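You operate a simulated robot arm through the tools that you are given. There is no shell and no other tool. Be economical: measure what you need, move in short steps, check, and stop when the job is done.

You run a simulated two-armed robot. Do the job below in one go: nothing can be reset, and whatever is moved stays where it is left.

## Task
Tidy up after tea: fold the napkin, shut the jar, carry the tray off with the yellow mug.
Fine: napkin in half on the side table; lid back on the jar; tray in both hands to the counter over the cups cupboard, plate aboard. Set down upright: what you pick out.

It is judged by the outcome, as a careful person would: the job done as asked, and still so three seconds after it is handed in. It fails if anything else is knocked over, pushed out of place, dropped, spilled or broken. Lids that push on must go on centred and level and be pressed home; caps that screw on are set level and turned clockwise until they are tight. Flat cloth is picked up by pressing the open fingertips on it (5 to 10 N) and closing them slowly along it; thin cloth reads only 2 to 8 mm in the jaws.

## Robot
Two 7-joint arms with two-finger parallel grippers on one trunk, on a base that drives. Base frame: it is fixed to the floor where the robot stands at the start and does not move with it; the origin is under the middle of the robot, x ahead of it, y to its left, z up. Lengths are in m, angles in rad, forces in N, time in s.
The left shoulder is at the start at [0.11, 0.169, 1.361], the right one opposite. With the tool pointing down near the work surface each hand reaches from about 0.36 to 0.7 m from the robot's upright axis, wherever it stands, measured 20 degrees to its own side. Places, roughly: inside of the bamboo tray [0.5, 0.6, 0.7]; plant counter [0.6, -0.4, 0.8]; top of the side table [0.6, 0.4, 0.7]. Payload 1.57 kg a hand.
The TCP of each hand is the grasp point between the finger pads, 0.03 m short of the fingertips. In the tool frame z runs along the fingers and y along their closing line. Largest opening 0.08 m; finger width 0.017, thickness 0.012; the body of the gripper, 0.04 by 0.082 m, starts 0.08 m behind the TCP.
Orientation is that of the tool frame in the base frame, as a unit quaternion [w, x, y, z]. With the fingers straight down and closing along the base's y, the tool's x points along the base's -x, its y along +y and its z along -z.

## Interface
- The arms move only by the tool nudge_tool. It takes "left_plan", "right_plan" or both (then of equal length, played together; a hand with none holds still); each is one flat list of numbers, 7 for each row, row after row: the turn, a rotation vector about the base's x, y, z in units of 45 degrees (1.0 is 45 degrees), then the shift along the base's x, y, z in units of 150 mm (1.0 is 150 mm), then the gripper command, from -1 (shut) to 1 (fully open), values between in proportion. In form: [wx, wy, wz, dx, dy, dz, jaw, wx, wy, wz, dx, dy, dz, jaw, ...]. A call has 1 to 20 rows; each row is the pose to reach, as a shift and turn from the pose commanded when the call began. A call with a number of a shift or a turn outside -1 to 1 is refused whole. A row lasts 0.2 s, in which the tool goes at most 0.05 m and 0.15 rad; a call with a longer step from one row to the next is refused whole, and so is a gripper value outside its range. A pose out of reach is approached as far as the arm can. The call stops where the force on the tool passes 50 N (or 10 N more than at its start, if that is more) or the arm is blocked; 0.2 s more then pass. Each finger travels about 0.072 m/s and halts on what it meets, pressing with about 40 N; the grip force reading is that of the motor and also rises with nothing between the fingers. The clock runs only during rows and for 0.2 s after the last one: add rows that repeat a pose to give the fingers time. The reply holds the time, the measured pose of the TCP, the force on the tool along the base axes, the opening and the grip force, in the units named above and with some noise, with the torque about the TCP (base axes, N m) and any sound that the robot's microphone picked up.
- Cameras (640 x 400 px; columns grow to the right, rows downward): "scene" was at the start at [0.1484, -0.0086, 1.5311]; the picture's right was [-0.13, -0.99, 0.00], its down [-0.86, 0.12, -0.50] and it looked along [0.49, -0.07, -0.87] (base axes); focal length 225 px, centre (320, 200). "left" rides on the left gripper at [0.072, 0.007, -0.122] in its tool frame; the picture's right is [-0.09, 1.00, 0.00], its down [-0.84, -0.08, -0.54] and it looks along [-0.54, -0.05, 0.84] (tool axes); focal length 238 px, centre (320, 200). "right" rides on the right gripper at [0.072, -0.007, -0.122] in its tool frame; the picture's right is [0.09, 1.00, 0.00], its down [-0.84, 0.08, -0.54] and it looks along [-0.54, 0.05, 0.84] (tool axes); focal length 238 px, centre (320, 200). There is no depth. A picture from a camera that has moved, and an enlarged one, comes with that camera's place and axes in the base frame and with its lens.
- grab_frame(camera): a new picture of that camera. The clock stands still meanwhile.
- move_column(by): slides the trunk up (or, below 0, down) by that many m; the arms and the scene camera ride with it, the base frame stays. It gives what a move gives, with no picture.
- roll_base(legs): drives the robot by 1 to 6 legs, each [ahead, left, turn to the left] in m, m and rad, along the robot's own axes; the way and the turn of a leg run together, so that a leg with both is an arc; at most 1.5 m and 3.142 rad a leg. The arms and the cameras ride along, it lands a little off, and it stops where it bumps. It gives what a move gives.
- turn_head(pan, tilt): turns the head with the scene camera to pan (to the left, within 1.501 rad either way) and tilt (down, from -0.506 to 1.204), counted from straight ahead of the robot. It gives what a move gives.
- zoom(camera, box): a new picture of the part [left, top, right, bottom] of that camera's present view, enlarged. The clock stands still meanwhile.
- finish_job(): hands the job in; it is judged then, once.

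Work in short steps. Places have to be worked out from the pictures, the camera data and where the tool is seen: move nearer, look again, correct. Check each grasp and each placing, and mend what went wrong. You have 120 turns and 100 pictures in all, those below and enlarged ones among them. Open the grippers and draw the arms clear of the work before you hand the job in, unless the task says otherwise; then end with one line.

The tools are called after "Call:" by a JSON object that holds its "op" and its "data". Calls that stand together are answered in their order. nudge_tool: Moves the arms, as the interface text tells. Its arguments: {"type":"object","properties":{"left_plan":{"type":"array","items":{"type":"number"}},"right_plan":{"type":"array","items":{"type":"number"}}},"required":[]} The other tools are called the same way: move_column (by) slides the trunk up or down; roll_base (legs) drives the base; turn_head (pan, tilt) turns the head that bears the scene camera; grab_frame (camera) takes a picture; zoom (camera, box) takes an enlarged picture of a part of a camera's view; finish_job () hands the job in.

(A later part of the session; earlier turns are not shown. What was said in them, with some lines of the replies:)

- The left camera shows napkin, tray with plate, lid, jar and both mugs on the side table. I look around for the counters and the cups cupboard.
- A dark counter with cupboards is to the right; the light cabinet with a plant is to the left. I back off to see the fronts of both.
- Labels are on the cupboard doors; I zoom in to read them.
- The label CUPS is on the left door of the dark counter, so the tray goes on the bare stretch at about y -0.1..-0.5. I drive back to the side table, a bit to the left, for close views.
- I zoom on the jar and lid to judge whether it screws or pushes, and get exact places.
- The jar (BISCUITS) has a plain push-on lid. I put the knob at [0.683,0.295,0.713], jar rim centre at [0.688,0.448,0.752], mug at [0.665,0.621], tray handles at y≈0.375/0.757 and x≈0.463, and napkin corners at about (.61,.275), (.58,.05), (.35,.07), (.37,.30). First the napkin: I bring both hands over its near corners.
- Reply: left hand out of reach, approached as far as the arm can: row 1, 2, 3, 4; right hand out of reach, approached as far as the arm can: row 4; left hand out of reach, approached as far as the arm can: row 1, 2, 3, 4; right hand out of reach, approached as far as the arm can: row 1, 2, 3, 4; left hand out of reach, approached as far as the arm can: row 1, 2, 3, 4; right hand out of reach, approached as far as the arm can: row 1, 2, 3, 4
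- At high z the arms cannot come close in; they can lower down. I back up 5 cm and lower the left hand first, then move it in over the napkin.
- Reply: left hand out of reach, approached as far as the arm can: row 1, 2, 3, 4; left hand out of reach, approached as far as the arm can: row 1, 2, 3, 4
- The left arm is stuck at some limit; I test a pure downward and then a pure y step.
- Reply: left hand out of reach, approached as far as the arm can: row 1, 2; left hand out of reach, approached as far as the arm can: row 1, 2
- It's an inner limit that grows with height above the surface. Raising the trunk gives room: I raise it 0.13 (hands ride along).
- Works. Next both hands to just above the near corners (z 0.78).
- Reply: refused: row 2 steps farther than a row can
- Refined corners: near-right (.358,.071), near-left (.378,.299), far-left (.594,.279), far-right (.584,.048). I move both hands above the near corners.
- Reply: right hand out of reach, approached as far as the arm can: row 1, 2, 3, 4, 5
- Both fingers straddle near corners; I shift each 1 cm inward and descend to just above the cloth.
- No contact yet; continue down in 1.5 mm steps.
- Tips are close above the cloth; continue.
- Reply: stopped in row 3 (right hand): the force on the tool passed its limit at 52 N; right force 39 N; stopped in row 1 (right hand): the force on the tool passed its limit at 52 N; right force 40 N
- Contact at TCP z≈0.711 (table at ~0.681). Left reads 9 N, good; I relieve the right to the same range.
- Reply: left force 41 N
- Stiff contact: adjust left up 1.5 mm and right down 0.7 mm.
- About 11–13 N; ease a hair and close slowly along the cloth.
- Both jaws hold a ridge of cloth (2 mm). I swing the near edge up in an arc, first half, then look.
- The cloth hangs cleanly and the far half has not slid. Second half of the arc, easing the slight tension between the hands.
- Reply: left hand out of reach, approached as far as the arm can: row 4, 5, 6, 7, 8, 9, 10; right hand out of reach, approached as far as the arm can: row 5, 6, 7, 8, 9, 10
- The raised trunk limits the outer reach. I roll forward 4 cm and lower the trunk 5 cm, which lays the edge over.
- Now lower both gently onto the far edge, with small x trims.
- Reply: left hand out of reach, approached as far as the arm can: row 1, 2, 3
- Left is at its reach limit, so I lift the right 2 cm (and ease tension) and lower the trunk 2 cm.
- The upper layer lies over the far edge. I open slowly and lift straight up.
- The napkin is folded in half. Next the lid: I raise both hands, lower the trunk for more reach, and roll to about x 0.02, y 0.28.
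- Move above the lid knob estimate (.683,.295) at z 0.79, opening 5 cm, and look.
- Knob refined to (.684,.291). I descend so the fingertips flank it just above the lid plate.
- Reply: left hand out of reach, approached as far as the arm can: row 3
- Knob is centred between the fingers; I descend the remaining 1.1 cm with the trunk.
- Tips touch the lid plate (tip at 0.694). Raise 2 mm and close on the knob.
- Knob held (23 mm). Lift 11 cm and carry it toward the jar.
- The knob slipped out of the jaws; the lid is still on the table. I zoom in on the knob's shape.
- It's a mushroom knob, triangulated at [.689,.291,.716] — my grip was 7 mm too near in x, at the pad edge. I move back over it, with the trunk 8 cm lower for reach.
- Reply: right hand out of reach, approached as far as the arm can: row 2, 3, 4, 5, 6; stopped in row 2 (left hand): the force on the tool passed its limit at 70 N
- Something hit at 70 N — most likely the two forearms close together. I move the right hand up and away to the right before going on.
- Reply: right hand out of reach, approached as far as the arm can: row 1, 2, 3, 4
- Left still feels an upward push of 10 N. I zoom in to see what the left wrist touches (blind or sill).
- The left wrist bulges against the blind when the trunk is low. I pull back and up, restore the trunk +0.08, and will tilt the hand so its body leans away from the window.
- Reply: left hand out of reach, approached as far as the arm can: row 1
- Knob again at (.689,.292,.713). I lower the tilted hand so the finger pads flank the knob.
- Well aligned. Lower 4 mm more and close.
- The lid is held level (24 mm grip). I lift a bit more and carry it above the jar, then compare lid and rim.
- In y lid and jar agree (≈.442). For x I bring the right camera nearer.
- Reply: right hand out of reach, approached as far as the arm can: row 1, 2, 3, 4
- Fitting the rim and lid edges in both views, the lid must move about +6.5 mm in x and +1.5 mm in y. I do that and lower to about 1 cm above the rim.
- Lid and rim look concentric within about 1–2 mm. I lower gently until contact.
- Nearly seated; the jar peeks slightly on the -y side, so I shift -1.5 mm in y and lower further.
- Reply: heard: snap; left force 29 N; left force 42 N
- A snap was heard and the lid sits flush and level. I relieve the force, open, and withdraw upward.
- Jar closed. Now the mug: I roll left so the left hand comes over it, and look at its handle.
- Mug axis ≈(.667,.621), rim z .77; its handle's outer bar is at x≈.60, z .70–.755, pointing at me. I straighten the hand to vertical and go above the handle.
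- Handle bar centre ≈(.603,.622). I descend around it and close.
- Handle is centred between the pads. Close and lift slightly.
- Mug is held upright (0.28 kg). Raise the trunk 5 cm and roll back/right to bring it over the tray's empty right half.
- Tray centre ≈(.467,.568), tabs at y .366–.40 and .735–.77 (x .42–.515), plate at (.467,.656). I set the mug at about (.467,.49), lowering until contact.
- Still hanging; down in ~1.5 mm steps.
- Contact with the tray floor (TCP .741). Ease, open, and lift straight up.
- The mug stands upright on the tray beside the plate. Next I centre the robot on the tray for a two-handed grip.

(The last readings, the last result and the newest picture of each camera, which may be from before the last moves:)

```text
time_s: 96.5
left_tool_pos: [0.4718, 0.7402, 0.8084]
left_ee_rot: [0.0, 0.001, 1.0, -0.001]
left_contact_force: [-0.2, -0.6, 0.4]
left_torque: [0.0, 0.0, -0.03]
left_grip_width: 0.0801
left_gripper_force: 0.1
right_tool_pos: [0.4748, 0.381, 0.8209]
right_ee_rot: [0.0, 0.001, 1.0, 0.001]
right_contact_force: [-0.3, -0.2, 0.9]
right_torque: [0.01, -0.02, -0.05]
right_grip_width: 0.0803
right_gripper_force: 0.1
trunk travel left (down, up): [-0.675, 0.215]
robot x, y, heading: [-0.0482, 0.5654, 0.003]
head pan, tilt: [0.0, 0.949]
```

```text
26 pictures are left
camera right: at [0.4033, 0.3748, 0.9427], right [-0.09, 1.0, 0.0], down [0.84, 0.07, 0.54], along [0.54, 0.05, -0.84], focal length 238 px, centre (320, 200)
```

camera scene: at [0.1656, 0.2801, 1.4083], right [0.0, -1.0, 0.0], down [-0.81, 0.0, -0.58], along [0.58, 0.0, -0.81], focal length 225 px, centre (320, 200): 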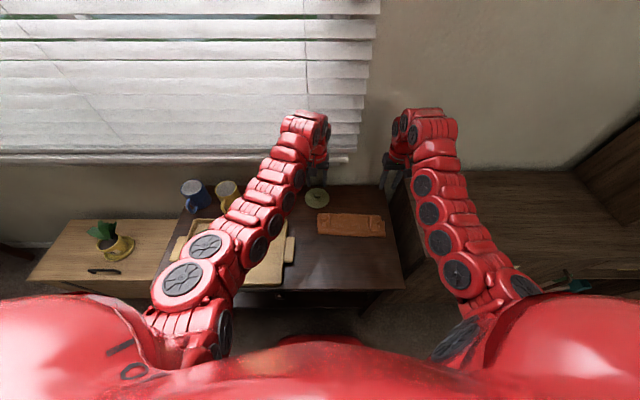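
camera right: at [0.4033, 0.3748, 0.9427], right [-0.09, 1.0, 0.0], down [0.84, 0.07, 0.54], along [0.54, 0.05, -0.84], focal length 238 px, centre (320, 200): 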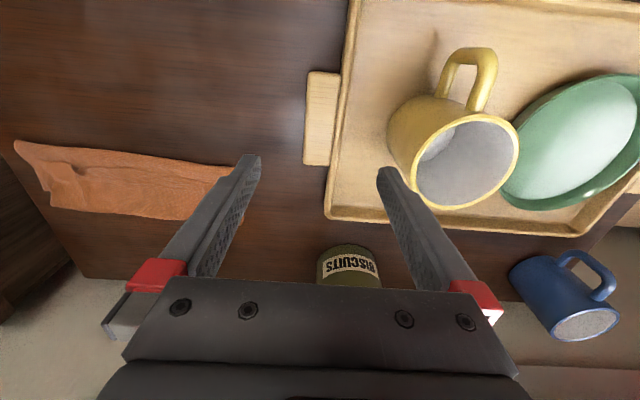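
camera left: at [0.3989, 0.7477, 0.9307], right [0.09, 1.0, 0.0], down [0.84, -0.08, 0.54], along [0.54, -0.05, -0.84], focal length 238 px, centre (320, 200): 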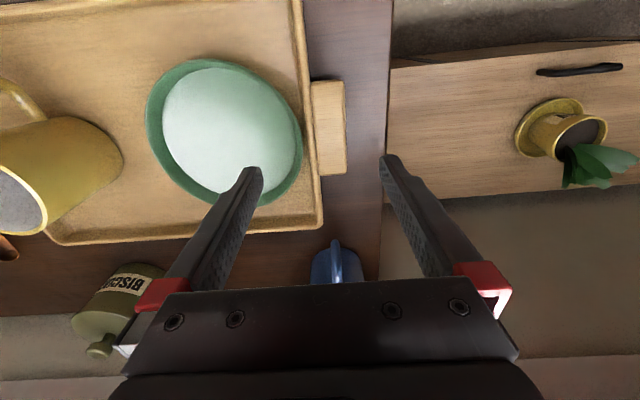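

The plate nearly touches the tray's left wall, leaving no room for a finger. I'll slide the plate 2 cm toward the tray's middle by pushing its inner rim with closed fingertips: first the left hand, closed, over the plate's middle.

Call:
{"op": "nudge_tool", "data": {"left_plan": [0, 0, 0, -0.01, -0.15, 0, 0.3, 0, 0, 0, -0.02, -0.3, 0, -0.3, 0, 0, 0, -0.03, -0.45, -0.1, -1, 0, 0, 0, -0.03, -0.53, -0.25, -1, 0, 0, 0, -0.03, -0.53, -0.42, -1, 0, 0, 0, -0.03, -0.53, -0.42, -1]}}

Call:
{"op": "grab_frame", "data": {"camera": "left"}}

Call:
{"op": "zoom", "data": {"camera": "right", "box": [280, 30, 640, 255]}}

```text
time_s: 97.9
left_tool_pos: [0.4671, 0.6624, 0.7443]
left_ee_rot: [0.001, 0.001, 1.0, -0.001]
left_contact_force: [0.1, 1.2, 0.4]
left_torque: [-0.01, -0.02, 0.0]
left_grip_width: 0.0001
left_gripper_force: 21.5
right_tool_pos: [0.4746, 0.3832, 0.8218]
right_ee_rot: [0.0, 0.002, 1.0, 0.002]
right_contact_force: [0.0, -0.3, 0.0]
right_torque: [-0.01, 0.02, 0.0]
right_grip_width: 0.0799
right_gripper_force: 0.2
trunk travel left (down, up): [-0.675, 0.215]
robot x, y, heading: [-0.0457, 0.5642, -0.003]
head pan, tilt: [0.0, 0.949]
```

```text
25 pictures are left
camera left: at [0.3953, 0.6689, 0.8656], right [0.09, 1.0, 0.0], down [0.84, -0.08, 0.54], along [0.54, -0.05, -0.84], focal length 238 px, centre (320, 200)
```

left: 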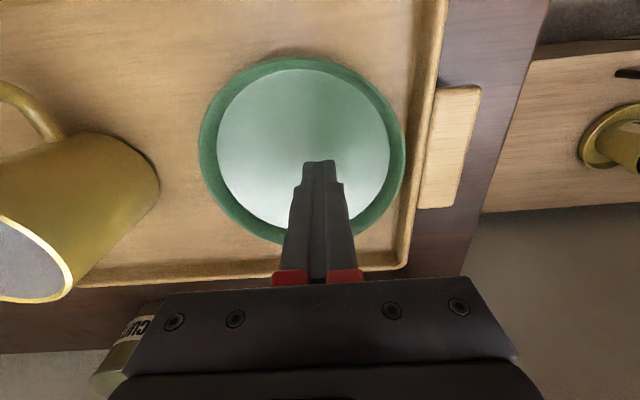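

```text
1.78 times, centred on (460, 142) of right
camera zoom: at [0.4041, 0.3752, 0.9425], right [-0.09, 1.0, 0.0], down [0.84, 0.07, 0.54], along [0.54, 0.05, -0.84], focal length 424 px, centre (71, 302)
```

zoom: 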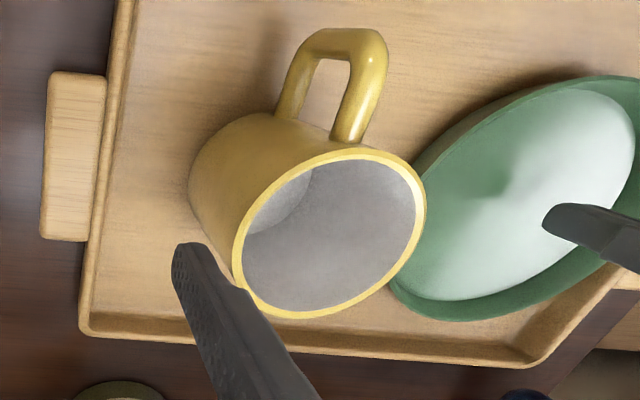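

The plate's centre is about (.457,.651). I probe down to the plate's floor.

Call:
{"op": "nudge_tool", "data": {"left_plan": [0, 0, 0, -0.06, -0.04, -0.04, -1, 0, 0, 0, -0.06, -0.04, -0.07, -1, 0, 0, 0, -0.06, -0.04, -0.085, -1, 0, 0, 0, -0.06, -0.04, -0.1, -1]}}

Call:
{"op": "nudge_tool", "data": {"left_plan": [0, 0, 0, 0, 0, -0.01, -1, 0, 0, 0, 0, 0, -0.02, -1]}}

```text
time_s: 98.9
left_tool_pos: [0.4578, 0.6553, 0.7296]
left_ee_rot: [0.001, 0.001, 1.0, -0.001]
left_contact_force: [0.4, 0.1, -0.2]
left_torque: [0.0, -0.01, -0.02]
left_grip_width: 0.0002
left_gripper_force: 21.6
right_tool_pos: [0.4751, 0.3811, 0.8209]
right_ee_rot: [0.0, 0.002, 1.0, 0.001]
right_contact_force: [0.5, -0.2, -0.1]
right_torque: [0.0, 0.01, 0.0]
right_grip_width: 0.0798
right_gripper_force: 0.0
trunk travel left (down, up): [-0.675, 0.215]
robot x, y, heading: [-0.0491, 0.5645, -0.003]
head pan, tilt: [0.0, 0.949]
```

```text
time_s: 99.5
left_tool_pos: [0.4569, 0.6557, 0.7264]
left_ee_rot: [0.001, 0.001, 1.0, 0.0]
left_contact_force: [-0.8, 0.6, -0.8]
left_torque: [-0.02, -0.01, 0.0]
left_grip_width: 0.0003
left_gripper_force: 21.6
right_tool_pos: [0.4748, 0.3821, 0.8209]
right_ee_rot: [0.0, 0.002, 1.0, 0.001]
right_contact_force: [1.3, -0.5, -0.4]
right_torque: [-0.02, 0.01, -0.02]
right_grip_width: 0.0801
right_gripper_force: 0.1
trunk travel left (down, up): [-0.675, 0.215]
robot x, y, heading: [-0.0465, 0.5659, 0.005]
head pan, tilt: [0.0, 0.949]
```

Tips at 0.696, just above the plate floor. I push toward -y in small steps and watch the force.

Call:
{"op": "nudge_tool", "data": {"left_plan": [0, 0, 0, 0, -0.06, 0, -1, 0, 0, 0, 0, -0.12, 0, -1, 0, 0, 0, 0, -0.18, 0, -1, 0, 0, 0, 0, -0.22, 0, -1, 0, 0, 0, 0, -0.26, 0, -1, 0, 0, 0, 0, -0.3, 0, -1, 0, 0, 0, 0, -0.33, 0, -1, 0, 0, 0, 0, -0.36, 0, -1]}}

Call:
{"op": "grab_frame", "data": {"camera": "left"}}

```text
time_s: 101.3
left_tool_pos: [0.4577, 0.6019, 0.7269]
left_ee_rot: [0.0, 0.0, 1.0, -0.001]
left_contact_force: [-0.1, -0.4, -0.5]
left_torque: [0.0, -0.05, 0.0]
left_grip_width: 0.0
left_gripper_force: 21.2
right_tool_pos: [0.4752, 0.3811, 0.8211]
right_ee_rot: [0.0, 0.002, 1.0, 0.0]
right_contact_force: [0.2, -0.2, -0.2]
right_torque: [-0.01, 0.02, -0.02]
right_grip_width: 0.0801
right_gripper_force: 0.1
trunk travel left (down, up): [-0.675, 0.215]
robot x, y, heading: [-0.05, 0.5635, 0.001]
head pan, tilt: [0.0, 0.949]
```

```text
23 pictures are left
camera left: at [0.3858, 0.609, 0.8491], right [0.09, 1.0, 0.0], down [0.84, -0.08, 0.54], along [0.54, -0.05, -0.84], focal length 238 px, centre (320, 200)
```

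left: 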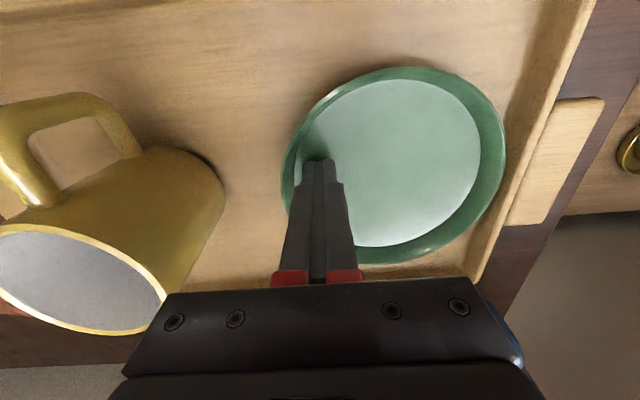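

Just at the inner rim. Push another 2.4 cm slowly.

Call:
{"op": "nudge_tool", "data": {"left_plan": [0, 0, 0, 0, -0.02, 0, -1, 0, 0, 0, 0, -0.04, 0, -1, 0, 0, 0, 0, -0.06, 0, -1, 0, 0, 0, 0, -0.08, 0, -1, 0, 0, 0, 0, -0.1, 0, -1, 0, 0, 0, 0, -0.12, 0, -1, 0, 0, 0, 0, -0.14, 0, -1, 0, 0, 0, 0, -0.16, 0, -1]}}

Call:
{"op": "grab_frame", "data": {"camera": "left"}}

```text
time_s: 103.1
left_tool_pos: [0.4578, 0.5783, 0.7277]
left_ee_rot: [0.0, 0.0, 1.0, -0.001]
left_contact_force: [0.5, 0.8, 0.7]
left_torque: [0.01, 0.0, -0.02]
left_grip_width: 0.0001
left_gripper_force: 22.1
right_tool_pos: [0.4755, 0.382, 0.821]
right_ee_rot: [0.0, 0.002, 1.0, 0.001]
right_contact_force: [1.1, -0.5, 0.0]
right_torque: [-0.03, 0.0, 0.03]
right_grip_width: 0.08
right_gripper_force: 0.1
trunk travel left (down, up): [-0.675, 0.215]
robot x, y, heading: [-0.0483, 0.5656, -0.003]
head pan, tilt: [0.0, 0.949]
```

```text
22 pictures are left
camera left: at [0.3853, 0.585, 0.8493], right [0.09, 1.0, 0.0], down [0.84, -0.08, 0.54], along [0.54, -0.05, -0.84], focal length 238 px, centre (320, 200)
```

left: 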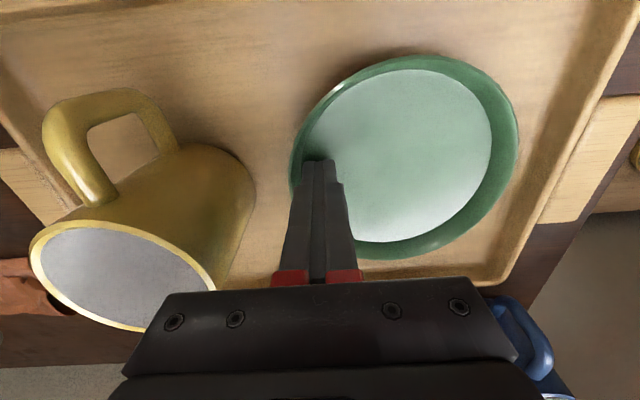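

The plate slid about 1.7 cm; 6 mm more, then lift and move over the left tab with the jaws at 5.6 cm.

Call:
{"op": "nudge_tool", "data": {"left_plan": [0, 0, 0, 0, -0.02, 0, -1, 0, 0, 0, 0, -0.045, 0, -1, 0, 0, 0, 0, 0.03, 0, -1, 0, 0, 0, 0, 0.06, 0.15, -1, 0, 0, 0, 0, 0.1, 0.4, -1, 0, 0, 0, 0.03, 0.35, 0.45, -0.4, 0, 0, 0, 0.05, 0.6, 0.45, 0.1, 0, 0, 0, 0.06, 0.8, 0.45, 0.4, 0, 0, 0, 0.06, 1.0, 0.45, 0.4, 0, 0, 0, 0.06, 1.0, 0.45, 0.4]}}

Call:
{"op": "nudge_tool", "data": {"left_plan": [0, 0, 0, 0, 0.08, 0, 0.4, 0, 0, 0, 0, 0.14, 0, 0.4]}}

Call:
{"op": "grab_frame", "data": {"camera": "left"}}

```text
time_s: 105.3
left_tool_pos: [0.4655, 0.7268, 0.7934]
left_ee_rot: [0.002, 0.001, 1.0, -0.001]
left_contact_force: [-0.4, 0.4, -0.1]
left_torque: [0.02, 0.02, 0.03]
left_grip_width: 0.0561
left_gripper_force: 0.0
right_tool_pos: [0.4749, 0.3807, 0.8209]
right_ee_rot: [0.0, 0.002, 1.0, 0.001]
right_contact_force: [0.6, 0.4, -0.1]
right_torque: [0.0, -0.02, -0.01]
right_grip_width: 0.0802
right_gripper_force: 0.0
trunk travel left (down, up): [-0.675, 0.215]
robot x, y, heading: [-0.0487, 0.5658, -0.002]
head pan, tilt: [0.0, 0.949]
```

```text
time_s: 105.9
left_tool_pos: [0.4648, 0.7494, 0.7946]
left_ee_rot: [0.001, 0.001, 1.0, 0.0]
left_contact_force: [-0.4, 0.2, -0.3]
left_torque: [0.01, -0.01, -0.04]
left_grip_width: 0.0562
left_gripper_force: 0.0
right_tool_pos: [0.4758, 0.3812, 0.8214]
right_ee_rot: [0.0, 0.002, 1.0, 0.0]
right_contact_force: [-0.2, -0.3, 0.0]
right_torque: [0.05, -0.01, 0.02]
right_grip_width: 0.08
right_gripper_force: 0.0
trunk travel left (down, up): [-0.675, 0.215]
robot x, y, heading: [-0.0518, 0.5627, -0.002]
head pan, tilt: [0.0, 0.949]
```

```text
21 pictures are left
camera left: at [0.3943, 0.7564, 0.916], right [0.09, 1.0, 0.0], down [0.84, -0.08, 0.54], along [0.54, -0.05, -0.84], focal length 238 px, centre (320, 200)
```

left: 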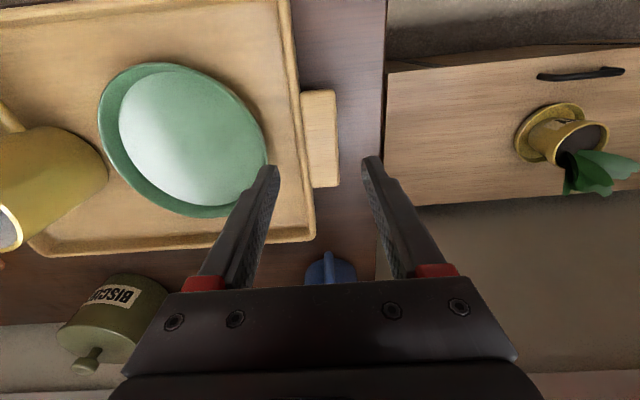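

The plate is now clear of the wall: inner finger slot y .701–.7215, tab outer edge .767. I lower both hands around the tabs and walls together.

Call:
{"op": "nudge_tool", "data": {"left_plan": [0, 0, 0, 0.013, -0.03, -0.1, 0.4, 0, 0, 0, 0.013, -0.03, -0.2, 0.4, 0, 0, 0, 0.013, -0.03, -0.3, 0.4], "right_plan": [0, 0, 0, -0.057, 0.047, -0.15, 0.75, 0, 0, 0, -0.057, 0.047, -0.32, 0.75, 0, 0, 0, -0.057, 0.047, -0.48, 0.75]}}

Call:
{"op": "grab_frame", "data": {"camera": "left"}}

Call:
{"op": "grab_frame", "data": {"camera": "right"}}

```text
time_s: 106.7
left_tool_pos: [0.468, 0.7449, 0.7497]
left_ee_rot: [0.0, 0.001, 1.0, -0.001]
left_contact_force: [-0.6, -0.3, -0.2]
left_torque: [0.01, 0.0, -0.03]
left_grip_width: 0.056
left_gripper_force: 0.0
right_tool_pos: [0.4664, 0.3897, 0.7494]
right_ee_rot: [0.001, 0.002, 1.0, 0.0]
right_contact_force: [-0.1, 0.7, 0.0]
right_torque: [0.0, -0.03, -0.01]
right_grip_width: 0.07
right_gripper_force: 0.1
trunk travel left (down, up): [-0.675, 0.215]
robot x, y, heading: [-0.0488, 0.5577, -0.004]
head pan, tilt: [0.0, 0.949]
```

```text
20 pictures are left
camera left: at [0.3974, 0.7514, 0.8716], right [0.09, 1.0, 0.0], down [0.84, -0.08, 0.54], along [0.54, -0.05, -0.84], focal length 238 px, centre (320, 200)
```

left: 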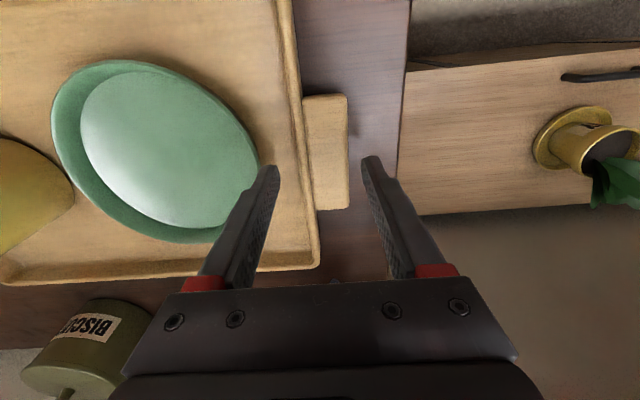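

```text
19 pictures are left
camera right: at [0.3956, 0.383, 0.8704], right [-0.09, 1.0, 0.0], down [0.84, 0.07, 0.54], along [0.54, 0.05, -0.84], focal length 238 px, centre (320, 200)
```

right: 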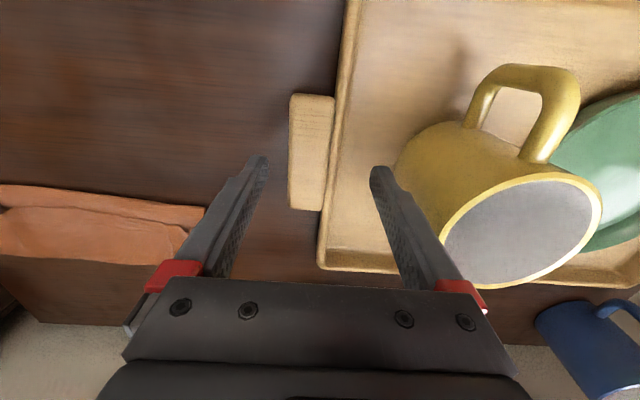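

Both pairs straddle correctly. I narrow the right to 6 cm and go down the last 2.7 cm.

Call:
{"op": "nudge_tool", "data": {"left_plan": [0, 0, 0, 0, 0, -0.06, 0.4, 0, 0, 0, 0, 0, -0.12, 0.4, 0, 0, 0, 0, 0, -0.17, 0.4], "right_plan": [0, 0, 0, 0, -0.01, -0.06, 0.5, 0, 0, 0, 0, -0.01, -0.12, 0.5, 0, 0, 0, 0, -0.01, -0.17, 0.5]}}

```text
time_s: 107.5
left_tool_pos: [0.4699, 0.7427, 0.7239]
left_ee_rot: [0.002, 0.0, 1.0, -0.001]
left_contact_force: [0.2, 0.5, -0.1]
left_torque: [-0.01, -0.02, 0.0]
left_grip_width: 0.0561
left_gripper_force: 0.1
right_tool_pos: [0.4654, 0.3892, 0.7247]
right_ee_rot: [-0.001, 0.001, 1.0, 0.001]
right_contact_force: [0.2, 0.2, -0.7]
right_torque: [-0.01, 0.01, -0.02]
right_grip_width: 0.0598
right_gripper_force: 0.0
trunk travel left (down, up): [-0.675, 0.215]
robot x, y, heading: [-0.0494, 0.5689, 0.002]
head pan, tilt: [0.0, 0.949]
```

No contact; 2.5 mm lower, then close both slowly together.

Call:
{"op": "nudge_tool", "data": {"left_plan": [0, 0, 0, 0, 0, -0.017, 0.4, 0, 0, 0, 0, 0, -0.017, 0.25, 0, 0, 0, 0, 0, -0.017, 0.15, 0, 0, 0, 0, 0, -0.017, 0.05, 0, 0, 0, 0, 0, -0.017, -0.1, 0, 0, 0, 0, 0, -0.017, -0.4, 0, 0, 0, 0, 0, -0.017, -1, 0, 0, 0, 0, 0, -0.017, -1], "right_plan": [0, 0, 0, 0, 0, -0.017, 0.4, 0, 0, 0, 0, 0, -0.017, 0.25, 0, 0, 0, 0, 0, -0.017, 0.15, 0, 0, 0, 0, 0, -0.017, 0.05, 0, 0, 0, 0, 0, -0.017, -0.1, 0, 0, 0, 0, 0, -0.017, -0.4, 0, 0, 0, 0, 0, -0.017, -1, 0, 0, 0, 0, 0, -0.017, -1]}}

Call:
{"op": "grab_frame", "data": {"camera": "right"}}

Call:
{"op": "grab_frame", "data": {"camera": "left"}}

```text
time_s: 109.3
left_tool_pos: [0.4682, 0.747, 0.7209]
left_ee_rot: [0.0, -0.001, 1.0, 0.004]
left_contact_force: [0.1, 36.9, 0.3]
left_torque: [-0.01, -0.16, -0.29]
left_grip_width: 0.0369
left_gripper_force: 40.1
right_tool_pos: [0.4672, 0.3848, 0.7206]
right_ee_rot: [0.001, 0.005, 1.0, -0.004]
right_contact_force: [0.8, -36.2, -1.0]
right_torque: [0.05, -0.1, 0.04]
right_grip_width: 0.0364
right_gripper_force: 39.9
trunk travel left (down, up): [-0.675, 0.215]
robot x, y, heading: [-0.0467, 0.564, -0.002]
head pan, tilt: [0.0, 0.949]
```

```text
18 pictures are left
camera right: at [0.396, 0.38, 0.8425], right [-0.08, 1.0, -0.01], down [0.84, 0.07, 0.54], along [0.54, 0.04, -0.84], focal length 238 px, centre (320, 200)
```

right: 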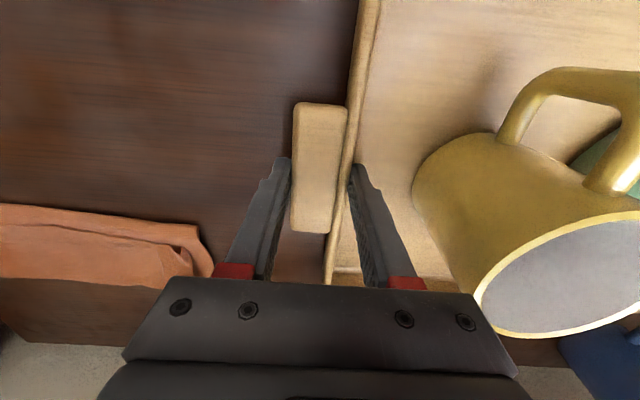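

```text
17 pictures are left
camera left: at [0.397, 0.7533, 0.8437], right [0.09, 1.0, 0.01], down [0.84, -0.08, 0.54], along [0.54, -0.04, -0.84], focal length 238 px, centre (320, 200)
```

left: 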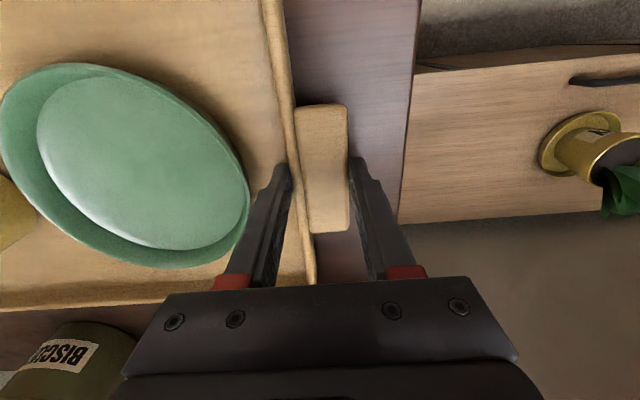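

Both sides are gripped across wall and tab (37 mm), but there is ±37 N side load; I shift each command 4 mm outward to relax it.

Call:
{"op": "nudge_tool", "data": {"left_plan": [0, 0, 0, 0, 0.015, 0, -1, 0, 0, 0, 0, 0.028, 0, -1, 0, 0, 0, 0, 0.028, 0, -1], "right_plan": [0, 0, 0, 0, -0.015, 0, -1, 0, 0, 0, 0, -0.027, 0, -1, 0, 0, 0, 0, -0.027, 0, -1]}}

```text
time_s: 110.1
left_tool_pos: [0.4683, 0.7479, 0.7212]
left_ee_rot: [0.0, 0.0, 1.0, -0.001]
left_contact_force: [-0.9, 14.1, 0.6]
left_torque: [0.45, 0.29, 0.15]
left_grip_width: 0.0366
left_gripper_force: 39.8
right_tool_pos: [0.4661, 0.3847, 0.7205]
right_ee_rot: [0.0, 0.002, 1.0, 0.001]
right_contact_force: [-0.1, -15.5, 0.1]
right_torque: [-0.63, -0.32, -0.37]
right_grip_width: 0.0367
right_gripper_force: 39.6
trunk travel left (down, up): [-0.675, 0.215]
robot x, y, heading: [-0.0512, 0.5646, -0.003]
head pan, tilt: [0.0, 0.949]
```

Call:
{"op": "nudge_tool", "data": {"left_plan": [0, 0, 0, 0, 0.01, 0, -1, 0, 0, 0, 0, 0.01, 0, -1], "right_plan": [0, 0, 0, 0, -0.01, 0, -1, 0, 0, 0, 0, -0.01, 0, -1]}}

Call:
{"op": "move_column", "data": {"by": 0.02}}

Call:
{"op": "grab_frame", "data": {"camera": "left"}}

```text
time_s: 110.7
left_tool_pos: [0.4683, 0.7471, 0.7206]
left_ee_rot: [0.001, 0.002, 1.0, -0.003]
left_contact_force: [0.5, -1.6, 0.2]
left_torque: [-0.06, 0.41, 0.15]
left_grip_width: 0.0368
left_gripper_force: 39.8
right_tool_pos: [0.4673, 0.3846, 0.7204]
right_ee_rot: [-0.001, 0.0, 1.0, 0.003]
right_contact_force: [-2.6, 1.3, 8.2]
right_torque: [0.04, 0.86, -0.14]
right_grip_width: 0.0366
right_gripper_force: 39.4
trunk travel left (down, up): [-0.675, 0.215]
robot x, y, heading: [-0.0484, 0.5667, -0.001]
head pan, tilt: [0.0, 0.949]
```

```text
time_s: 111.4
left_tool_pos: [0.4692, 0.7499, 0.7407]
left_ee_rot: [0.0, 0.003, 1.0, -0.003]
left_contact_force: [-0.9, -14.5, -3.2]
left_torque: [-0.39, 0.0, -0.08]
left_grip_width: 0.0366
left_gripper_force: 40.5
right_tool_pos: [0.4685, 0.3843, 0.7391]
right_ee_rot: [0.0, -0.001, 1.0, 0.002]
right_contact_force: [1.1, 14.1, -4.5]
right_torque: [0.23, -0.05, -0.09]
right_grip_width: 0.0366
right_gripper_force: 40.2
trunk travel left (down, up): [-0.695, 0.195]
robot x, y, heading: [-0.0493, 0.5634, -0.004]
head pan, tilt: [0.0, 0.949]
```

```text
16 pictures are left
camera left: at [0.3975, 0.7558, 0.8629], right [0.1, 1.0, -0.01], down [0.84, -0.08, 0.54], along [0.54, -0.06, -0.84], focal length 238 px, centre (320, 200)
```

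left: 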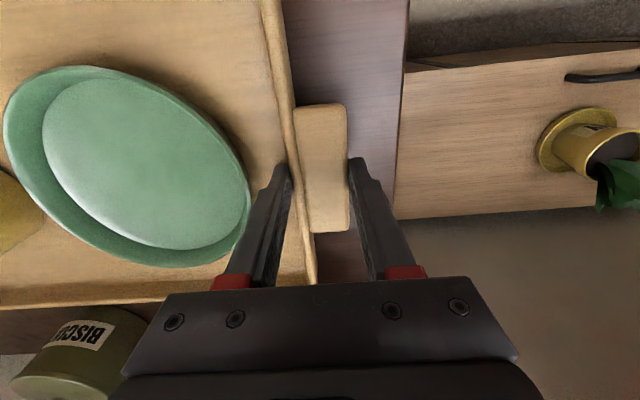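

The tray is lifted level (about 0.8 kg shared). The counter top I triangulate at z≈.767, free area x .415–.765, y −.04…−.72, cups door y −.04…−.62. I raise the trunk 14 cm and check the load.

Call:
{"op": "move_column", "data": {"by": 0.14}}

Call:
{"op": "grab_frame", "data": {"camera": "right"}}

```text
time_s: 113.1
left_tool_pos: [0.4691, 0.7483, 0.8796]
left_ee_rot: [0.0, 0.002, 1.0, -0.004]
left_contact_force: [-0.6, -30.2, -4.0]
left_torque: [-0.43, 0.05, -0.09]
left_grip_width: 0.0366
left_gripper_force: 39.5
right_tool_pos: [0.4676, 0.3854, 0.8809]
right_ee_rot: [0.0, 0.0, 1.0, 0.003]
right_contact_force: [0.8, 31.6, -4.5]
right_torque: [0.49, -0.05, -0.17]
right_grip_width: 0.0367
right_gripper_force: 40.2
trunk travel left (down, up): [-0.835, 0.055]
robot x, y, heading: [-0.0487, 0.5649, -0.004]
head pan, tilt: [0.0, 0.949]
```

```text
15 pictures are left
camera right: at [0.397, 0.3777, 1.0015], right [-0.09, 1.0, 0.01], down [0.84, 0.07, 0.54], along [0.54, 0.05, -0.84], focal length 238 px, centre (320, 200)
```

right: 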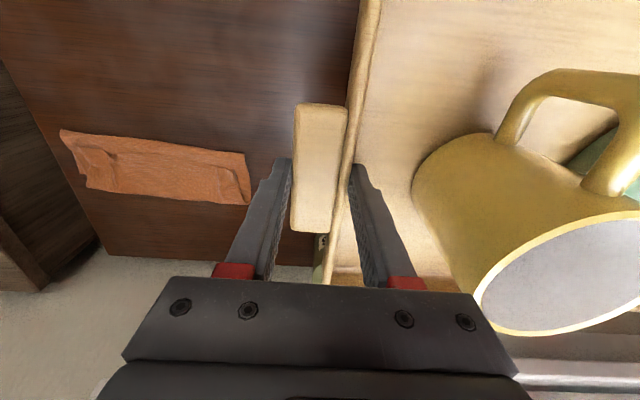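

The tray is high and steady, but now the hands pull outward by 30 N; I bring them in 2 mm each.

Call:
{"op": "nudge_tool", "data": {"left_plan": [0, 0, 0, 0, -0.008, 0, -1, 0, 0, 0, 0, -0.015, 0, -1, 0, 0, 0, 0, -0.015, 0, -1], "right_plan": [0, 0, 0, 0, 0.008, 0, -1, 0, 0, 0, 0, 0.015, 0, -1, 0, 0, 0, 0, 0.015, 0, -1]}}

```text
time_s: 113.9
left_tool_pos: [0.4693, 0.7488, 0.881]
left_ee_rot: [0.0, 0.001, 1.0, 0.0]
left_contact_force: [-1.0, -18.5, -6.0]
left_torque: [-0.29, -0.12, -0.39]
left_grip_width: 0.0368
left_gripper_force: 40.2
right_tool_pos: [0.4683, 0.3853, 0.8806]
right_ee_rot: [0.0, 0.001, 1.0, 0.001]
right_contact_force: [0.3, 19.5, -3.6]
right_torque: [0.76, 0.13, 0.04]
right_grip_width: 0.0366
right_gripper_force: 39.8
trunk travel left (down, up): [-0.835, 0.055]
robot x, y, heading: [-0.0475, 0.5652, -0.002]
head pan, tilt: [0.0, 0.949]
```

Another 1.5 mm inward each, then roll back 25 cm.

Call:
{"op": "nudge_tool", "data": {"left_plan": [0, 0, 0, 0, -0.012, 0, -1, 0, 0, 0, 0, -0.012, 0, -1], "right_plan": [0, 0, 0, 0, 0.012, 0, -1, 0, 0, 0, 0, 0.012, 0, -1]}}

Call:
{"op": "roll_base", "data": {"legs": [[-0.25, 0, 0]]}}

```text
time_s: 114.5
left_tool_pos: [0.4695, 0.7483, 0.8808]
left_ee_rot: [0.001, 0.0, 1.0, 0.002]
left_contact_force: [-2.0, -2.6, -3.8]
left_torque: [-0.36, 0.17, -0.5]
left_grip_width: 0.0367
left_gripper_force: 39.8
right_tool_pos: [0.4671, 0.3847, 0.881]
right_ee_rot: [0.001, 0.003, 1.0, -0.001]
right_contact_force: [1.4, 2.3, -4.7]
right_torque: [0.39, -0.14, -0.14]
right_grip_width: 0.0368
right_gripper_force: 39.8
trunk travel left (down, up): [-0.835, 0.055]
robot x, y, heading: [-0.0471, 0.5649, 0.0]
head pan, tilt: [0.0, 0.949]
```

```text
time_s: 116.3
left_tool_pos: [0.2261, 0.7461, 0.881]
left_ee_rot: [0.0, 0.002, 1.0, 0.001]
left_contact_force: [-1.0, 26.2, -3.3]
left_torque: [0.12, -0.02, -0.23]
left_grip_width: 0.0366
left_gripper_force: 39.6
right_tool_pos: [0.2211, 0.383, 0.88]
right_ee_rot: [0.0, 0.005, 1.0, 0.0]
right_contact_force: [0.0, -26.6, -4.2]
right_torque: [-0.14, 0.03, -0.02]
right_grip_width: 0.0368
right_gripper_force: 40.2
trunk travel left (down, up): [-0.835, 0.055]
robot x, y, heading: [-0.2951, 0.564, -0.004]
head pan, tilt: [0.0, 0.949]
```

Load fine; I ease 1.2 mm outward each and roll right along the front to the counter.

Call:
{"op": "nudge_tool", "data": {"left_plan": [0, 0, 0, 0, 0.008, 0, -1, 0, 0, 0, 0, 0.008, 0, -1], "right_plan": [0, 0, 0, 0, -0.008, 0, -1, 0, 0, 0, 0, -0.008, 0, -1]}}

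Call:
{"op": "roll_base", "data": {"legs": [[0, -0.855, 0.004]]}}

Call:
{"op": "grab_frame", "data": {"camera": "scene"}}

Call:
{"op": "grab_frame", "data": {"camera": "right"}}

```text
time_s: 116.9
left_tool_pos: [0.2251, 0.745, 0.8811]
left_ee_rot: [0.001, 0.004, 1.0, 0.0]
left_contact_force: [0.1, -9.5, -3.0]
left_torque: [-0.42, -0.03, 0.08]
left_grip_width: 0.0366
left_gripper_force: 40.1
right_tool_pos: [0.2209, 0.383, 0.8799]
right_ee_rot: [0.0, 0.004, 1.0, 0.0]
right_contact_force: [0.3, 10.6, -5.0]
right_torque: [0.19, 0.02, -0.33]
right_grip_width: 0.0368
right_gripper_force: 39.9
trunk travel left (down, up): [-0.835, 0.055]
robot x, y, heading: [-0.297, 0.5638, -0.007]
head pan, tilt: [0.0, 0.949]
```

```text
time_s: 121.5
left_tool_pos: [0.2182, -0.1242, 0.8809]
left_ee_rot: [0.001, 0.006, 1.0, -0.001]
left_contact_force: [-0.5, -25.3, -4.5]
left_torque: [-0.51, 0.07, -0.26]
left_grip_width: 0.0365
left_gripper_force: 39.8
right_tool_pos: [0.2127, -0.4855, 0.8794]
right_ee_rot: [0.0, 0.008, 1.0, 0.001]
right_contact_force: [1.3, 25.1, -4.4]
right_torque: [0.59, -0.04, -0.12]
right_grip_width: 0.0366
right_gripper_force: 40.3
trunk travel left (down, up): [-0.835, 0.055]
robot x, y, heading: [-0.301, -0.2992, -0.011]
head pan, tilt: [0.0, 0.949]
```

```text
14 pictures are left
camera scene: at [-0.1465, -0.3028, 1.698], right [-0.01, -1.0, 0.0], down [-0.81, 0.01, -0.58], along [0.58, -0.01, -0.81], focal length 225 px, centre (320, 200)
```

scene: 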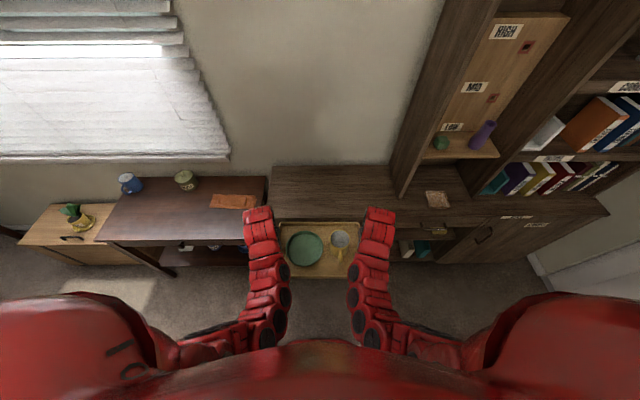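

```text
13 pictures are left
camera right: at [0.1411, -0.4922, 1.0016], right [-0.08, 1.0, 0.0], down [0.84, 0.06, 0.54], along [0.54, 0.04, -0.84], focal length 238 px, centre (320, 200)
```

right: 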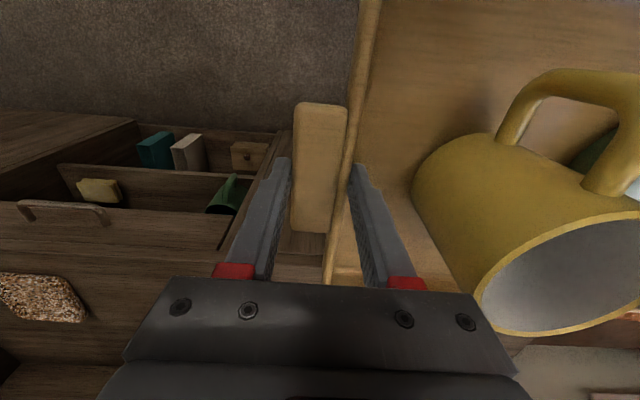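

Path is clear; the free stretch is y −.06…−.70, and the tray is centred at y −.305. I roll forward 37 cm to bring it over the counter.

Call:
{"op": "roll_base", "data": {"legs": [[0.37, 0, 0.008]]}}

Call:
{"op": "grab_frame", "data": {"camera": "scene"}}

Call:
{"op": "grab_frame", "data": {"camera": "left"}}

```text
time_s: 123.8
left_tool_pos: [0.5866, -0.1231, 0.8806]
left_ee_rot: [0.0, 0.002, 1.0, -0.001]
left_contact_force: [-1.2, -0.3, -3.8]
left_torque: [-0.1, 0.07, -0.17]
left_grip_width: 0.0367
left_gripper_force: 39.8
right_tool_pos: [0.5841, -0.4861, 0.8803]
right_ee_rot: [0.001, 0.004, 1.0, 0.001]
right_contact_force: [1.5, 0.6, -4.4]
right_torque: [0.25, -0.08, -0.12]
right_grip_width: 0.037
right_gripper_force: 39.8
trunk travel left (down, up): [-0.835, 0.055]
robot x, y, heading: [0.0726, -0.3049, -0.01]
head pan, tilt: [0.0, 0.949]
```

```text
12 pictures are left
camera scene: at [0.2227, -0.3049, 1.6981], right [0.0, -1.0, 0.0], down [-0.81, 0.0, -0.58], along [0.58, 0.0, -0.81], focal length 225 px, centre (320, 200)
```

scene: 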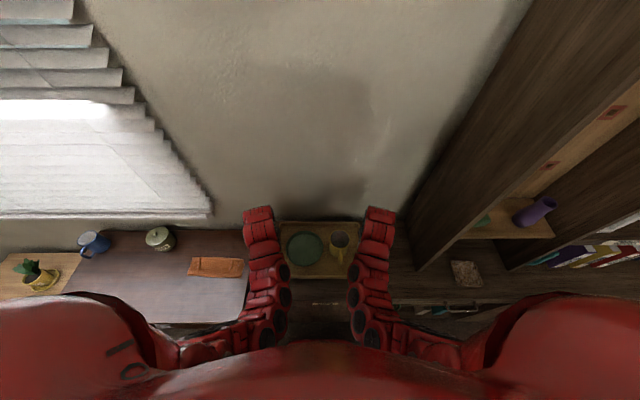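

```text
11 pictures are left
camera left: at [0.5142, -0.1156, 1.0032], right [0.1, 1.0, 0.0], down [0.84, -0.08, 0.54], along [0.54, -0.05, -0.84], focal length 238 px, centre (320, 200)
```

left: 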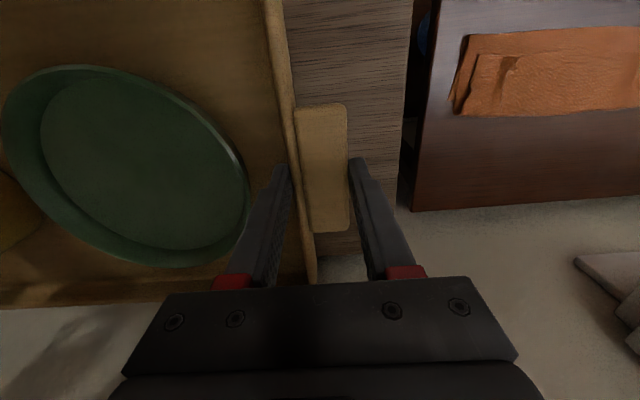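

Tray is over the counter with margins all round. Lower the trunk 6.5 cm, then creep to contact.

Call:
{"op": "move_column", "data": {"by": -0.065}}

Call:
{"op": "move_column", "data": {"by": -0.004}}

```text
time_s: 124.8
left_tool_pos: [0.5878, -0.1244, 0.8164]
left_ee_rot: [0.001, 0.003, 1.0, -0.001]
left_contact_force: [-0.7, 0.2, -3.8]
left_torque: [-0.07, -0.05, -0.21]
left_grip_width: 0.0364
left_gripper_force: 40.0
right_tool_pos: [0.5839, -0.4852, 0.8142]
right_ee_rot: [0.001, 0.004, 1.0, 0.001]
right_contact_force: [1.1, -1.4, -5.0]
right_torque: [0.02, 0.06, -0.1]
right_grip_width: 0.0368
right_gripper_force: 40.1
trunk travel left (down, up): [-0.77, 0.12]
robot x, y, heading: [0.0681, -0.3027, -0.003]
head pan, tilt: [0.0, 0.949]
```

```text
time_s: 125.4
left_tool_pos: [0.5872, -0.1235, 0.8108]
left_ee_rot: [0.001, 0.002, 1.0, -0.001]
left_contact_force: [-0.5, 0.6, -4.1]
left_torque: [-0.04, -0.02, -0.18]
left_grip_width: 0.0368
left_gripper_force: 40.1
right_tool_pos: [0.5823, -0.4861, 0.8119]
right_ee_rot: [0.001, 0.003, 1.0, 0.001]
right_contact_force: [1.2, -0.4, -4.8]
right_torque: [0.06, -0.01, -0.07]
right_grip_width: 0.0367
right_gripper_force: 39.8
trunk travel left (down, up): [-0.766, 0.124]
robot x, y, heading: [0.0701, -0.3037, -0.006]
head pan, tilt: [0.0, 0.949]
```

Call:
{"op": "move_column", "data": {"by": -0.003}}

Call:
{"op": "move_column", "data": {"by": -0.002}}

```text
time_s: 125.9
left_tool_pos: [0.5861, -0.1227, 0.8079]
left_ee_rot: [0.001, 0.002, 1.0, -0.001]
left_contact_force: [-1.2, 1.0, -4.4]
left_torque: [-0.08, 0.07, -0.18]
left_grip_width: 0.0368
left_gripper_force: 40.1
right_tool_pos: [0.5828, -0.4864, 0.8082]
right_ee_rot: [0.001, 0.004, 1.0, 0.001]
right_contact_force: [1.2, -0.8, -5.4]
right_torque: [0.06, -0.07, -0.13]
right_grip_width: 0.0366
right_gripper_force: 40.0
trunk travel left (down, up): [-0.763, 0.127]
robot x, y, heading: [0.0712, -0.3048, -0.002]
head pan, tilt: [0.0, 0.949]
```

```text
time_s: 126.4
left_tool_pos: [0.5855, -0.1227, 0.8063]
left_ee_rot: [0.001, 0.004, 1.0, -0.001]
left_contact_force: [-1.1, -0.1, -3.5]
left_torque: [-0.06, 0.07, -0.12]
left_grip_width: 0.0367
left_gripper_force: 39.8
right_tool_pos: [0.5833, -0.4866, 0.8055]
right_ee_rot: [0.001, 0.004, 1.0, 0.0]
right_contact_force: [0.3, -1.0, -4.0]
right_torque: [0.17, -0.08, -0.13]
right_grip_width: 0.0366
right_gripper_force: 39.6
trunk travel left (down, up): [-0.761, 0.129]
robot x, y, heading: [0.0656, -0.3039, -0.008]
head pan, tilt: [0.0, 0.949]
```

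Not yet touching (tray bottom ≈.766); continue in 2 mm steps.

Call:
{"op": "move_column", "data": {"by": -0.002}}

Call:
{"op": "move_column", "data": {"by": -0.002}}

Call:
{"op": "move_column", "data": {"by": -0.002}}

```text
time_s: 126.9
left_tool_pos: [0.5861, -0.1217, 0.8052]
left_ee_rot: [0.0, 0.003, 1.0, -0.001]
left_contact_force: [-2.1, -0.4, -4.3]
left_torque: [-0.12, 0.03, -0.2]
left_grip_width: 0.0368
left_gripper_force: 40.1
right_tool_pos: [0.5834, -0.4859, 0.8033]
right_ee_rot: [0.0, 0.004, 1.0, 0.001]
right_contact_force: [1.2, -1.0, -5.2]
right_torque: [0.03, -0.06, -0.14]
right_grip_width: 0.0366
right_gripper_force: 40.0
trunk travel left (down, up): [-0.759, 0.131]
robot x, y, heading: [0.0675, -0.3052, -0.007]
head pan, tilt: [0.0, 0.949]
```

```text
time_s: 127.5
left_tool_pos: [0.5851, -0.1224, 0.8035]
left_ee_rot: [0.001, 0.003, 1.0, -0.001]
left_contact_force: [-1.7, -0.7, -3.4]
left_torque: [-0.03, 0.04, -0.2]
left_grip_width: 0.0366
left_gripper_force: 39.5
right_tool_pos: [0.5833, -0.4851, 0.8007]
right_ee_rot: [0.0, 0.003, 1.0, 0.001]
right_contact_force: [0.0, -0.1, -4.6]
right_torque: [0.01, -0.03, -0.12]
right_grip_width: 0.0364
right_gripper_force: 40.1
trunk travel left (down, up): [-0.757, 0.133]
robot x, y, heading: [0.0691, -0.303, -0.005]
head pan, tilt: [0.0, 0.949]
```

```text
time_s: 128.0
left_tool_pos: [0.5862, -0.1219, 0.8019]
left_ee_rot: [0.001, 0.002, 1.0, -0.001]
left_contact_force: [1.7, -1.4, 3.9]
left_torque: [-0.1, 1.22, -0.1]
left_grip_width: 0.0366
left_gripper_force: 39.9
right_tool_pos: [0.5833, -0.4858, 0.8011]
right_ee_rot: [0.001, 0.003, 1.0, 0.001]
right_contact_force: [0.7, 0.5, 10.1]
right_torque: [0.09, 1.21, 0.02]
right_grip_width: 0.0365
right_gripper_force: 40.4
trunk travel left (down, up): [-0.755, 0.135]
robot x, y, heading: [0.0678, -0.3047, -0.004]
head pan, tilt: [0.0, 0.949]
```

Touchdown (forces reversed, table at ≈.762). One more millimetre to seat it, then check.

Call:
{"op": "move_column", "data": {"by": -0.001}}

Call:
{"op": "grab_frame", "data": {"camera": "right"}}

```text
time_s: 128.5
left_tool_pos: [0.5854, -0.1231, 0.8033]
left_ee_rot: [0.003, 0.003, 1.0, -0.001]
left_contact_force: [4.3, 0.1, 10.2]
left_torque: [-0.05, 0.72, -0.17]
left_grip_width: 0.0364
left_gripper_force: 39.8
right_tool_pos: [0.5837, -0.4861, 0.7999]
right_ee_rot: [0.003, 0.003, 1.0, 0.0]
right_contact_force: [4.3, 0.8, 18.5]
right_torque: [0.16, 0.7, -0.1]
right_grip_width: 0.0367
right_gripper_force: 39.9
trunk travel left (down, up): [-0.754, 0.136]
robot x, y, heading: [0.0657, -0.3035, -0.0]
head pan, tilt: [0.0, 0.949]
```

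```text
10 pictures are left
camera right: at [0.5114, -0.492, 0.9224], right [-0.08, 1.0, 0.0], down [0.83, 0.07, 0.55], along [0.54, 0.05, -0.84], focal length 238 px, centre (320, 200)
```

right: 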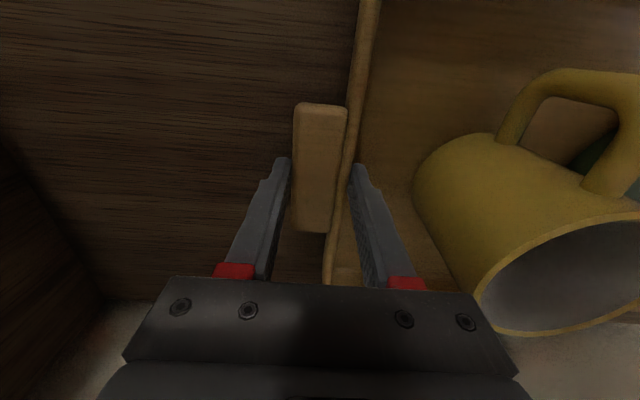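

Tray seated. I open the jaws only about 5 mm per finger (plate is near) and lift both hands straight up.

Call:
{"op": "nudge_tool", "data": {"left_plan": [0, 0, 0, 0, 0, 0, -0.07, 0, 0, 0, 0, 0, 0, 0.0, 0, 0, 0, 0, 0, 0, 0.08, 0, 0, 0, 0, 0, 0, 0.15, 0, 0, 0, 0, 0, 0, 0.15, 0, 0, 0, 0, 0, 0.06, 0.15, 0, 0, 0, 0, 0, 0.15, 0.15], "right_plan": [0, 0, 0, 0, 0, 0, -0.07, 0, 0, 0, 0, 0, 0, 0.0, 0, 0, 0, 0, 0, 0, 0.08, 0, 0, 0, 0, 0, 0, 0.18, 0, 0, 0, 0, 0, 0, 0.18, 0, 0, 0, 0, 0, 0.06, 0.18, 0, 0, 0, 0, 0, 0.15, 0.18]}}

Call:
{"op": "grab_frame", "data": {"camera": "left"}}

```text
time_s: 130.1
left_tool_pos: [0.5864, -0.1249, 0.8222]
left_ee_rot: [0.0, 0.003, 1.0, 0.0]
left_contact_force: [-0.4, 0.2, 0.2]
left_torque: [-0.01, -0.01, -0.01]
left_grip_width: 0.0463
left_gripper_force: 0.0
right_tool_pos: [0.5835, -0.4876, 0.8218]
right_ee_rot: [0.002, 0.003, 1.0, 0.001]
right_contact_force: [0.1, -0.1, 0.2]
right_torque: [-0.01, -0.04, -0.01]
right_grip_width: 0.0472
right_gripper_force: 0.1
trunk travel left (down, up): [-0.754, 0.136]
robot x, y, heading: [0.0682, -0.3059, -0.008]
head pan, tilt: [0.0, 0.949]
```

```text
9 pictures are left
camera left: at [0.5149, -0.1166, 0.9453], right [0.1, 1.0, 0.0], down [0.84, -0.08, 0.54], along [0.54, -0.05, -0.84], focal length 238 px, centre (320, 200)
```

left: 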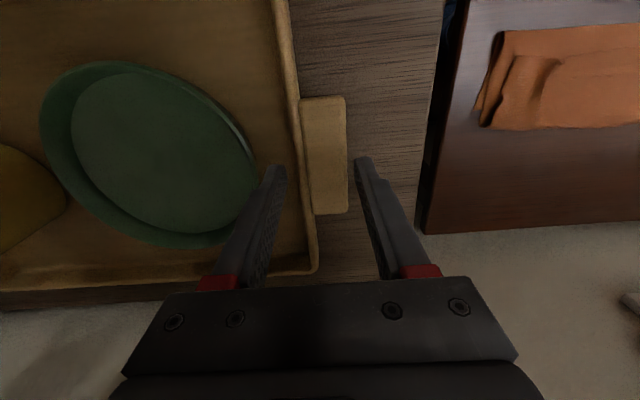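

Released without moving anything. I lift both hands clear, then roll back and inspect everything.

Call:
{"op": "nudge_tool", "data": {"left_plan": [0, 0, 0, 0, 0, 0.2, 0.15, 0, 0, 0, 0, 0, 0.45, 0.15, 0, 0, 0, 0, 0, 0.7, 0.15, 0, 0, 0, 0, 0, 0.95, 0.15], "right_plan": [0, 0, 0, 0, 0, 0.2, 0.18, 0, 0, 0, 0, 0, 0.45, 0.18, 0, 0, 0, 0, 0, 0.7, 0.18, 0, 0, 0, 0, 0, 0.95, 0.18]}}

Call:
{"op": "roll_base", "data": {"legs": [[-0.45, 0, 0]]}}

Call:
{"op": "grab_frame", "data": {"camera": "scene"}}

```text
time_s: 131.1
left_tool_pos: [0.5852, -0.1223, 0.9394]
left_ee_rot: [0.0, 0.002, 1.0, -0.002]
left_contact_force: [-0.3, -0.2, 0.7]
left_torque: [-0.02, 0.0, 0.04]
left_grip_width: 0.0461
left_gripper_force: 0.1
left hand out of reach, approached as far as the arm can: row 4
right_tool_pos: [0.5842, -0.4863, 0.9416]
right_ee_rot: [0.003, 0.003, 1.0, -0.001]
right_contact_force: [-0.7, 0.0, -0.3]
right_torque: [0.01, 0.0, 0.01]
right_grip_width: 0.0474
right_gripper_force: 0.0
right hand out of reach, approached as far as the arm can: row 4
trunk travel left (down, up): [-0.754, 0.136]
robot x, y, heading: [0.0673, -0.3068, -0.001]
head pan, tilt: [0.0, 0.949]
```

```text
time_s: 133.8
left_tool_pos: [0.1428, -0.1196, 0.9395]
left_ee_rot: [0.001, 0.0, 1.0, -0.001]
left_contact_force: [-0.3, -0.4, -0.6]
left_torque: [0.01, -0.02, -0.01]
left_grip_width: 0.0459
left_gripper_force: 0.0
right_tool_pos: [0.1421, -0.484, 0.9409]
right_ee_rot: [0.002, 0.002, 1.0, -0.001]
right_contact_force: [-0.3, -0.2, 0.2]
right_torque: [0.03, 0.03, 0.0]
right_grip_width: 0.0473
right_gripper_force: 0.0
trunk travel left (down, up): [-0.754, 0.136]
robot x, y, heading: [-0.3763, -0.2993, -0.001]
head pan, tilt: [0.0, 0.949]
```

```text
8 pictures are left
camera scene: at [-0.2205, -0.303, 1.6171], right [0.0, -1.0, 0.0], down [-0.81, 0.0, -0.58], along [0.58, 0.0, -0.81], focal length 225 px, centre (320, 200)
```

scene: 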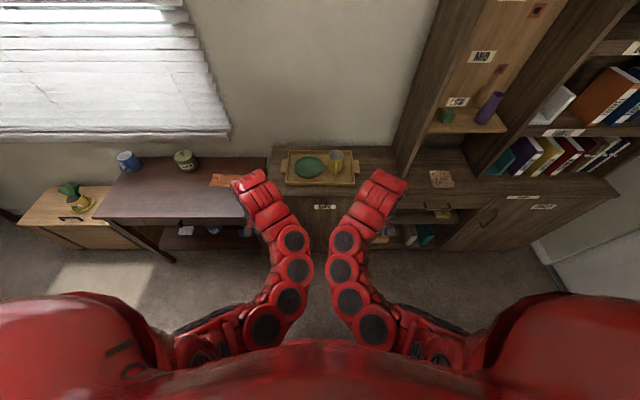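

Call:
{"op": "zoom", "data": {"camera": "scene", "box": [100, 130, 400, 230]}}

```text
2.13 times, centred on (250, 180) of scene
camera zoom: at [-0.2205, -0.303, 1.6171], right [0.0, -1.0, 0.0], down [-0.81, 0.0, -0.58], along [0.58, 0.0, -0.81], focal length 480 px, centre (469, 243)
```

zoom: 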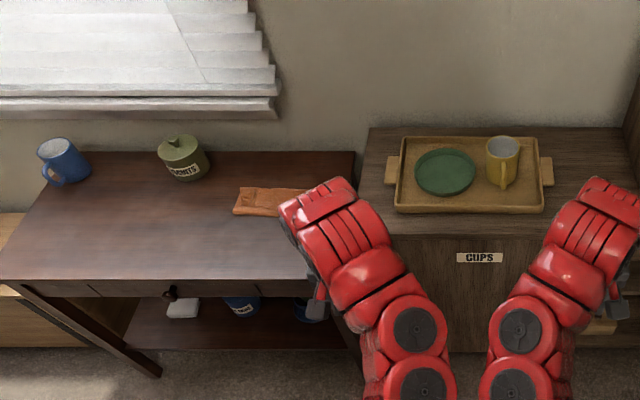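

Everything is in place: tray with plate and upright mug above CUPS, jar lidded, napkin folded, blue mug untouched. I open the grippers fully and hand in.

Call:
{"op": "nudge_tool", "data": {"left_plan": [0, 0, 0, 0, 0, 0, 1, 0, 0, 0, 0, 0, 0, 1], "right_plan": [0, 0, 0, 0, 0, 0, 1, 0, 0, 0, 0, 0, 0, 1]}}

Call:
{"op": "finish_job", "data": {}}

```text
time_s: 134.4
left_tool_pos: [0.1416, -0.1191, 0.9392]
left_ee_rot: [0.001, 0.001, 1.0, -0.001]
left_contact_force: [-0.1, 0.1, -0.4]
left_torque: [0.01, 0.02, -0.02]
left_grip_width: 0.0797
left_gripper_force: 0.0
right_tool_pos: [0.1438, -0.4834, 0.9413]
right_ee_rot: [0.002, 0.001, 1.0, 0.0]
right_contact_force: [0.0, 0.2, -0.3]
right_torque: [0.04, 0.0, 0.01]
right_grip_width: 0.0801
right_gripper_force: 0.1
trunk travel left (down, up): [-0.754, 0.136]
robot x, y, heading: [-0.3737, -0.3035, -0.004]
head pan, tilt: [0.0, 0.949]
```

```text
The job is handed in.
```

The napkin is folded in half on the side table, the biscuit jar's lid is snapped on, and the tray is on the counter over the CUPS cupboard with the plate (slid about 2 cm toward the middle of the tray to make room for my grip) and the yellow mug upright on it.
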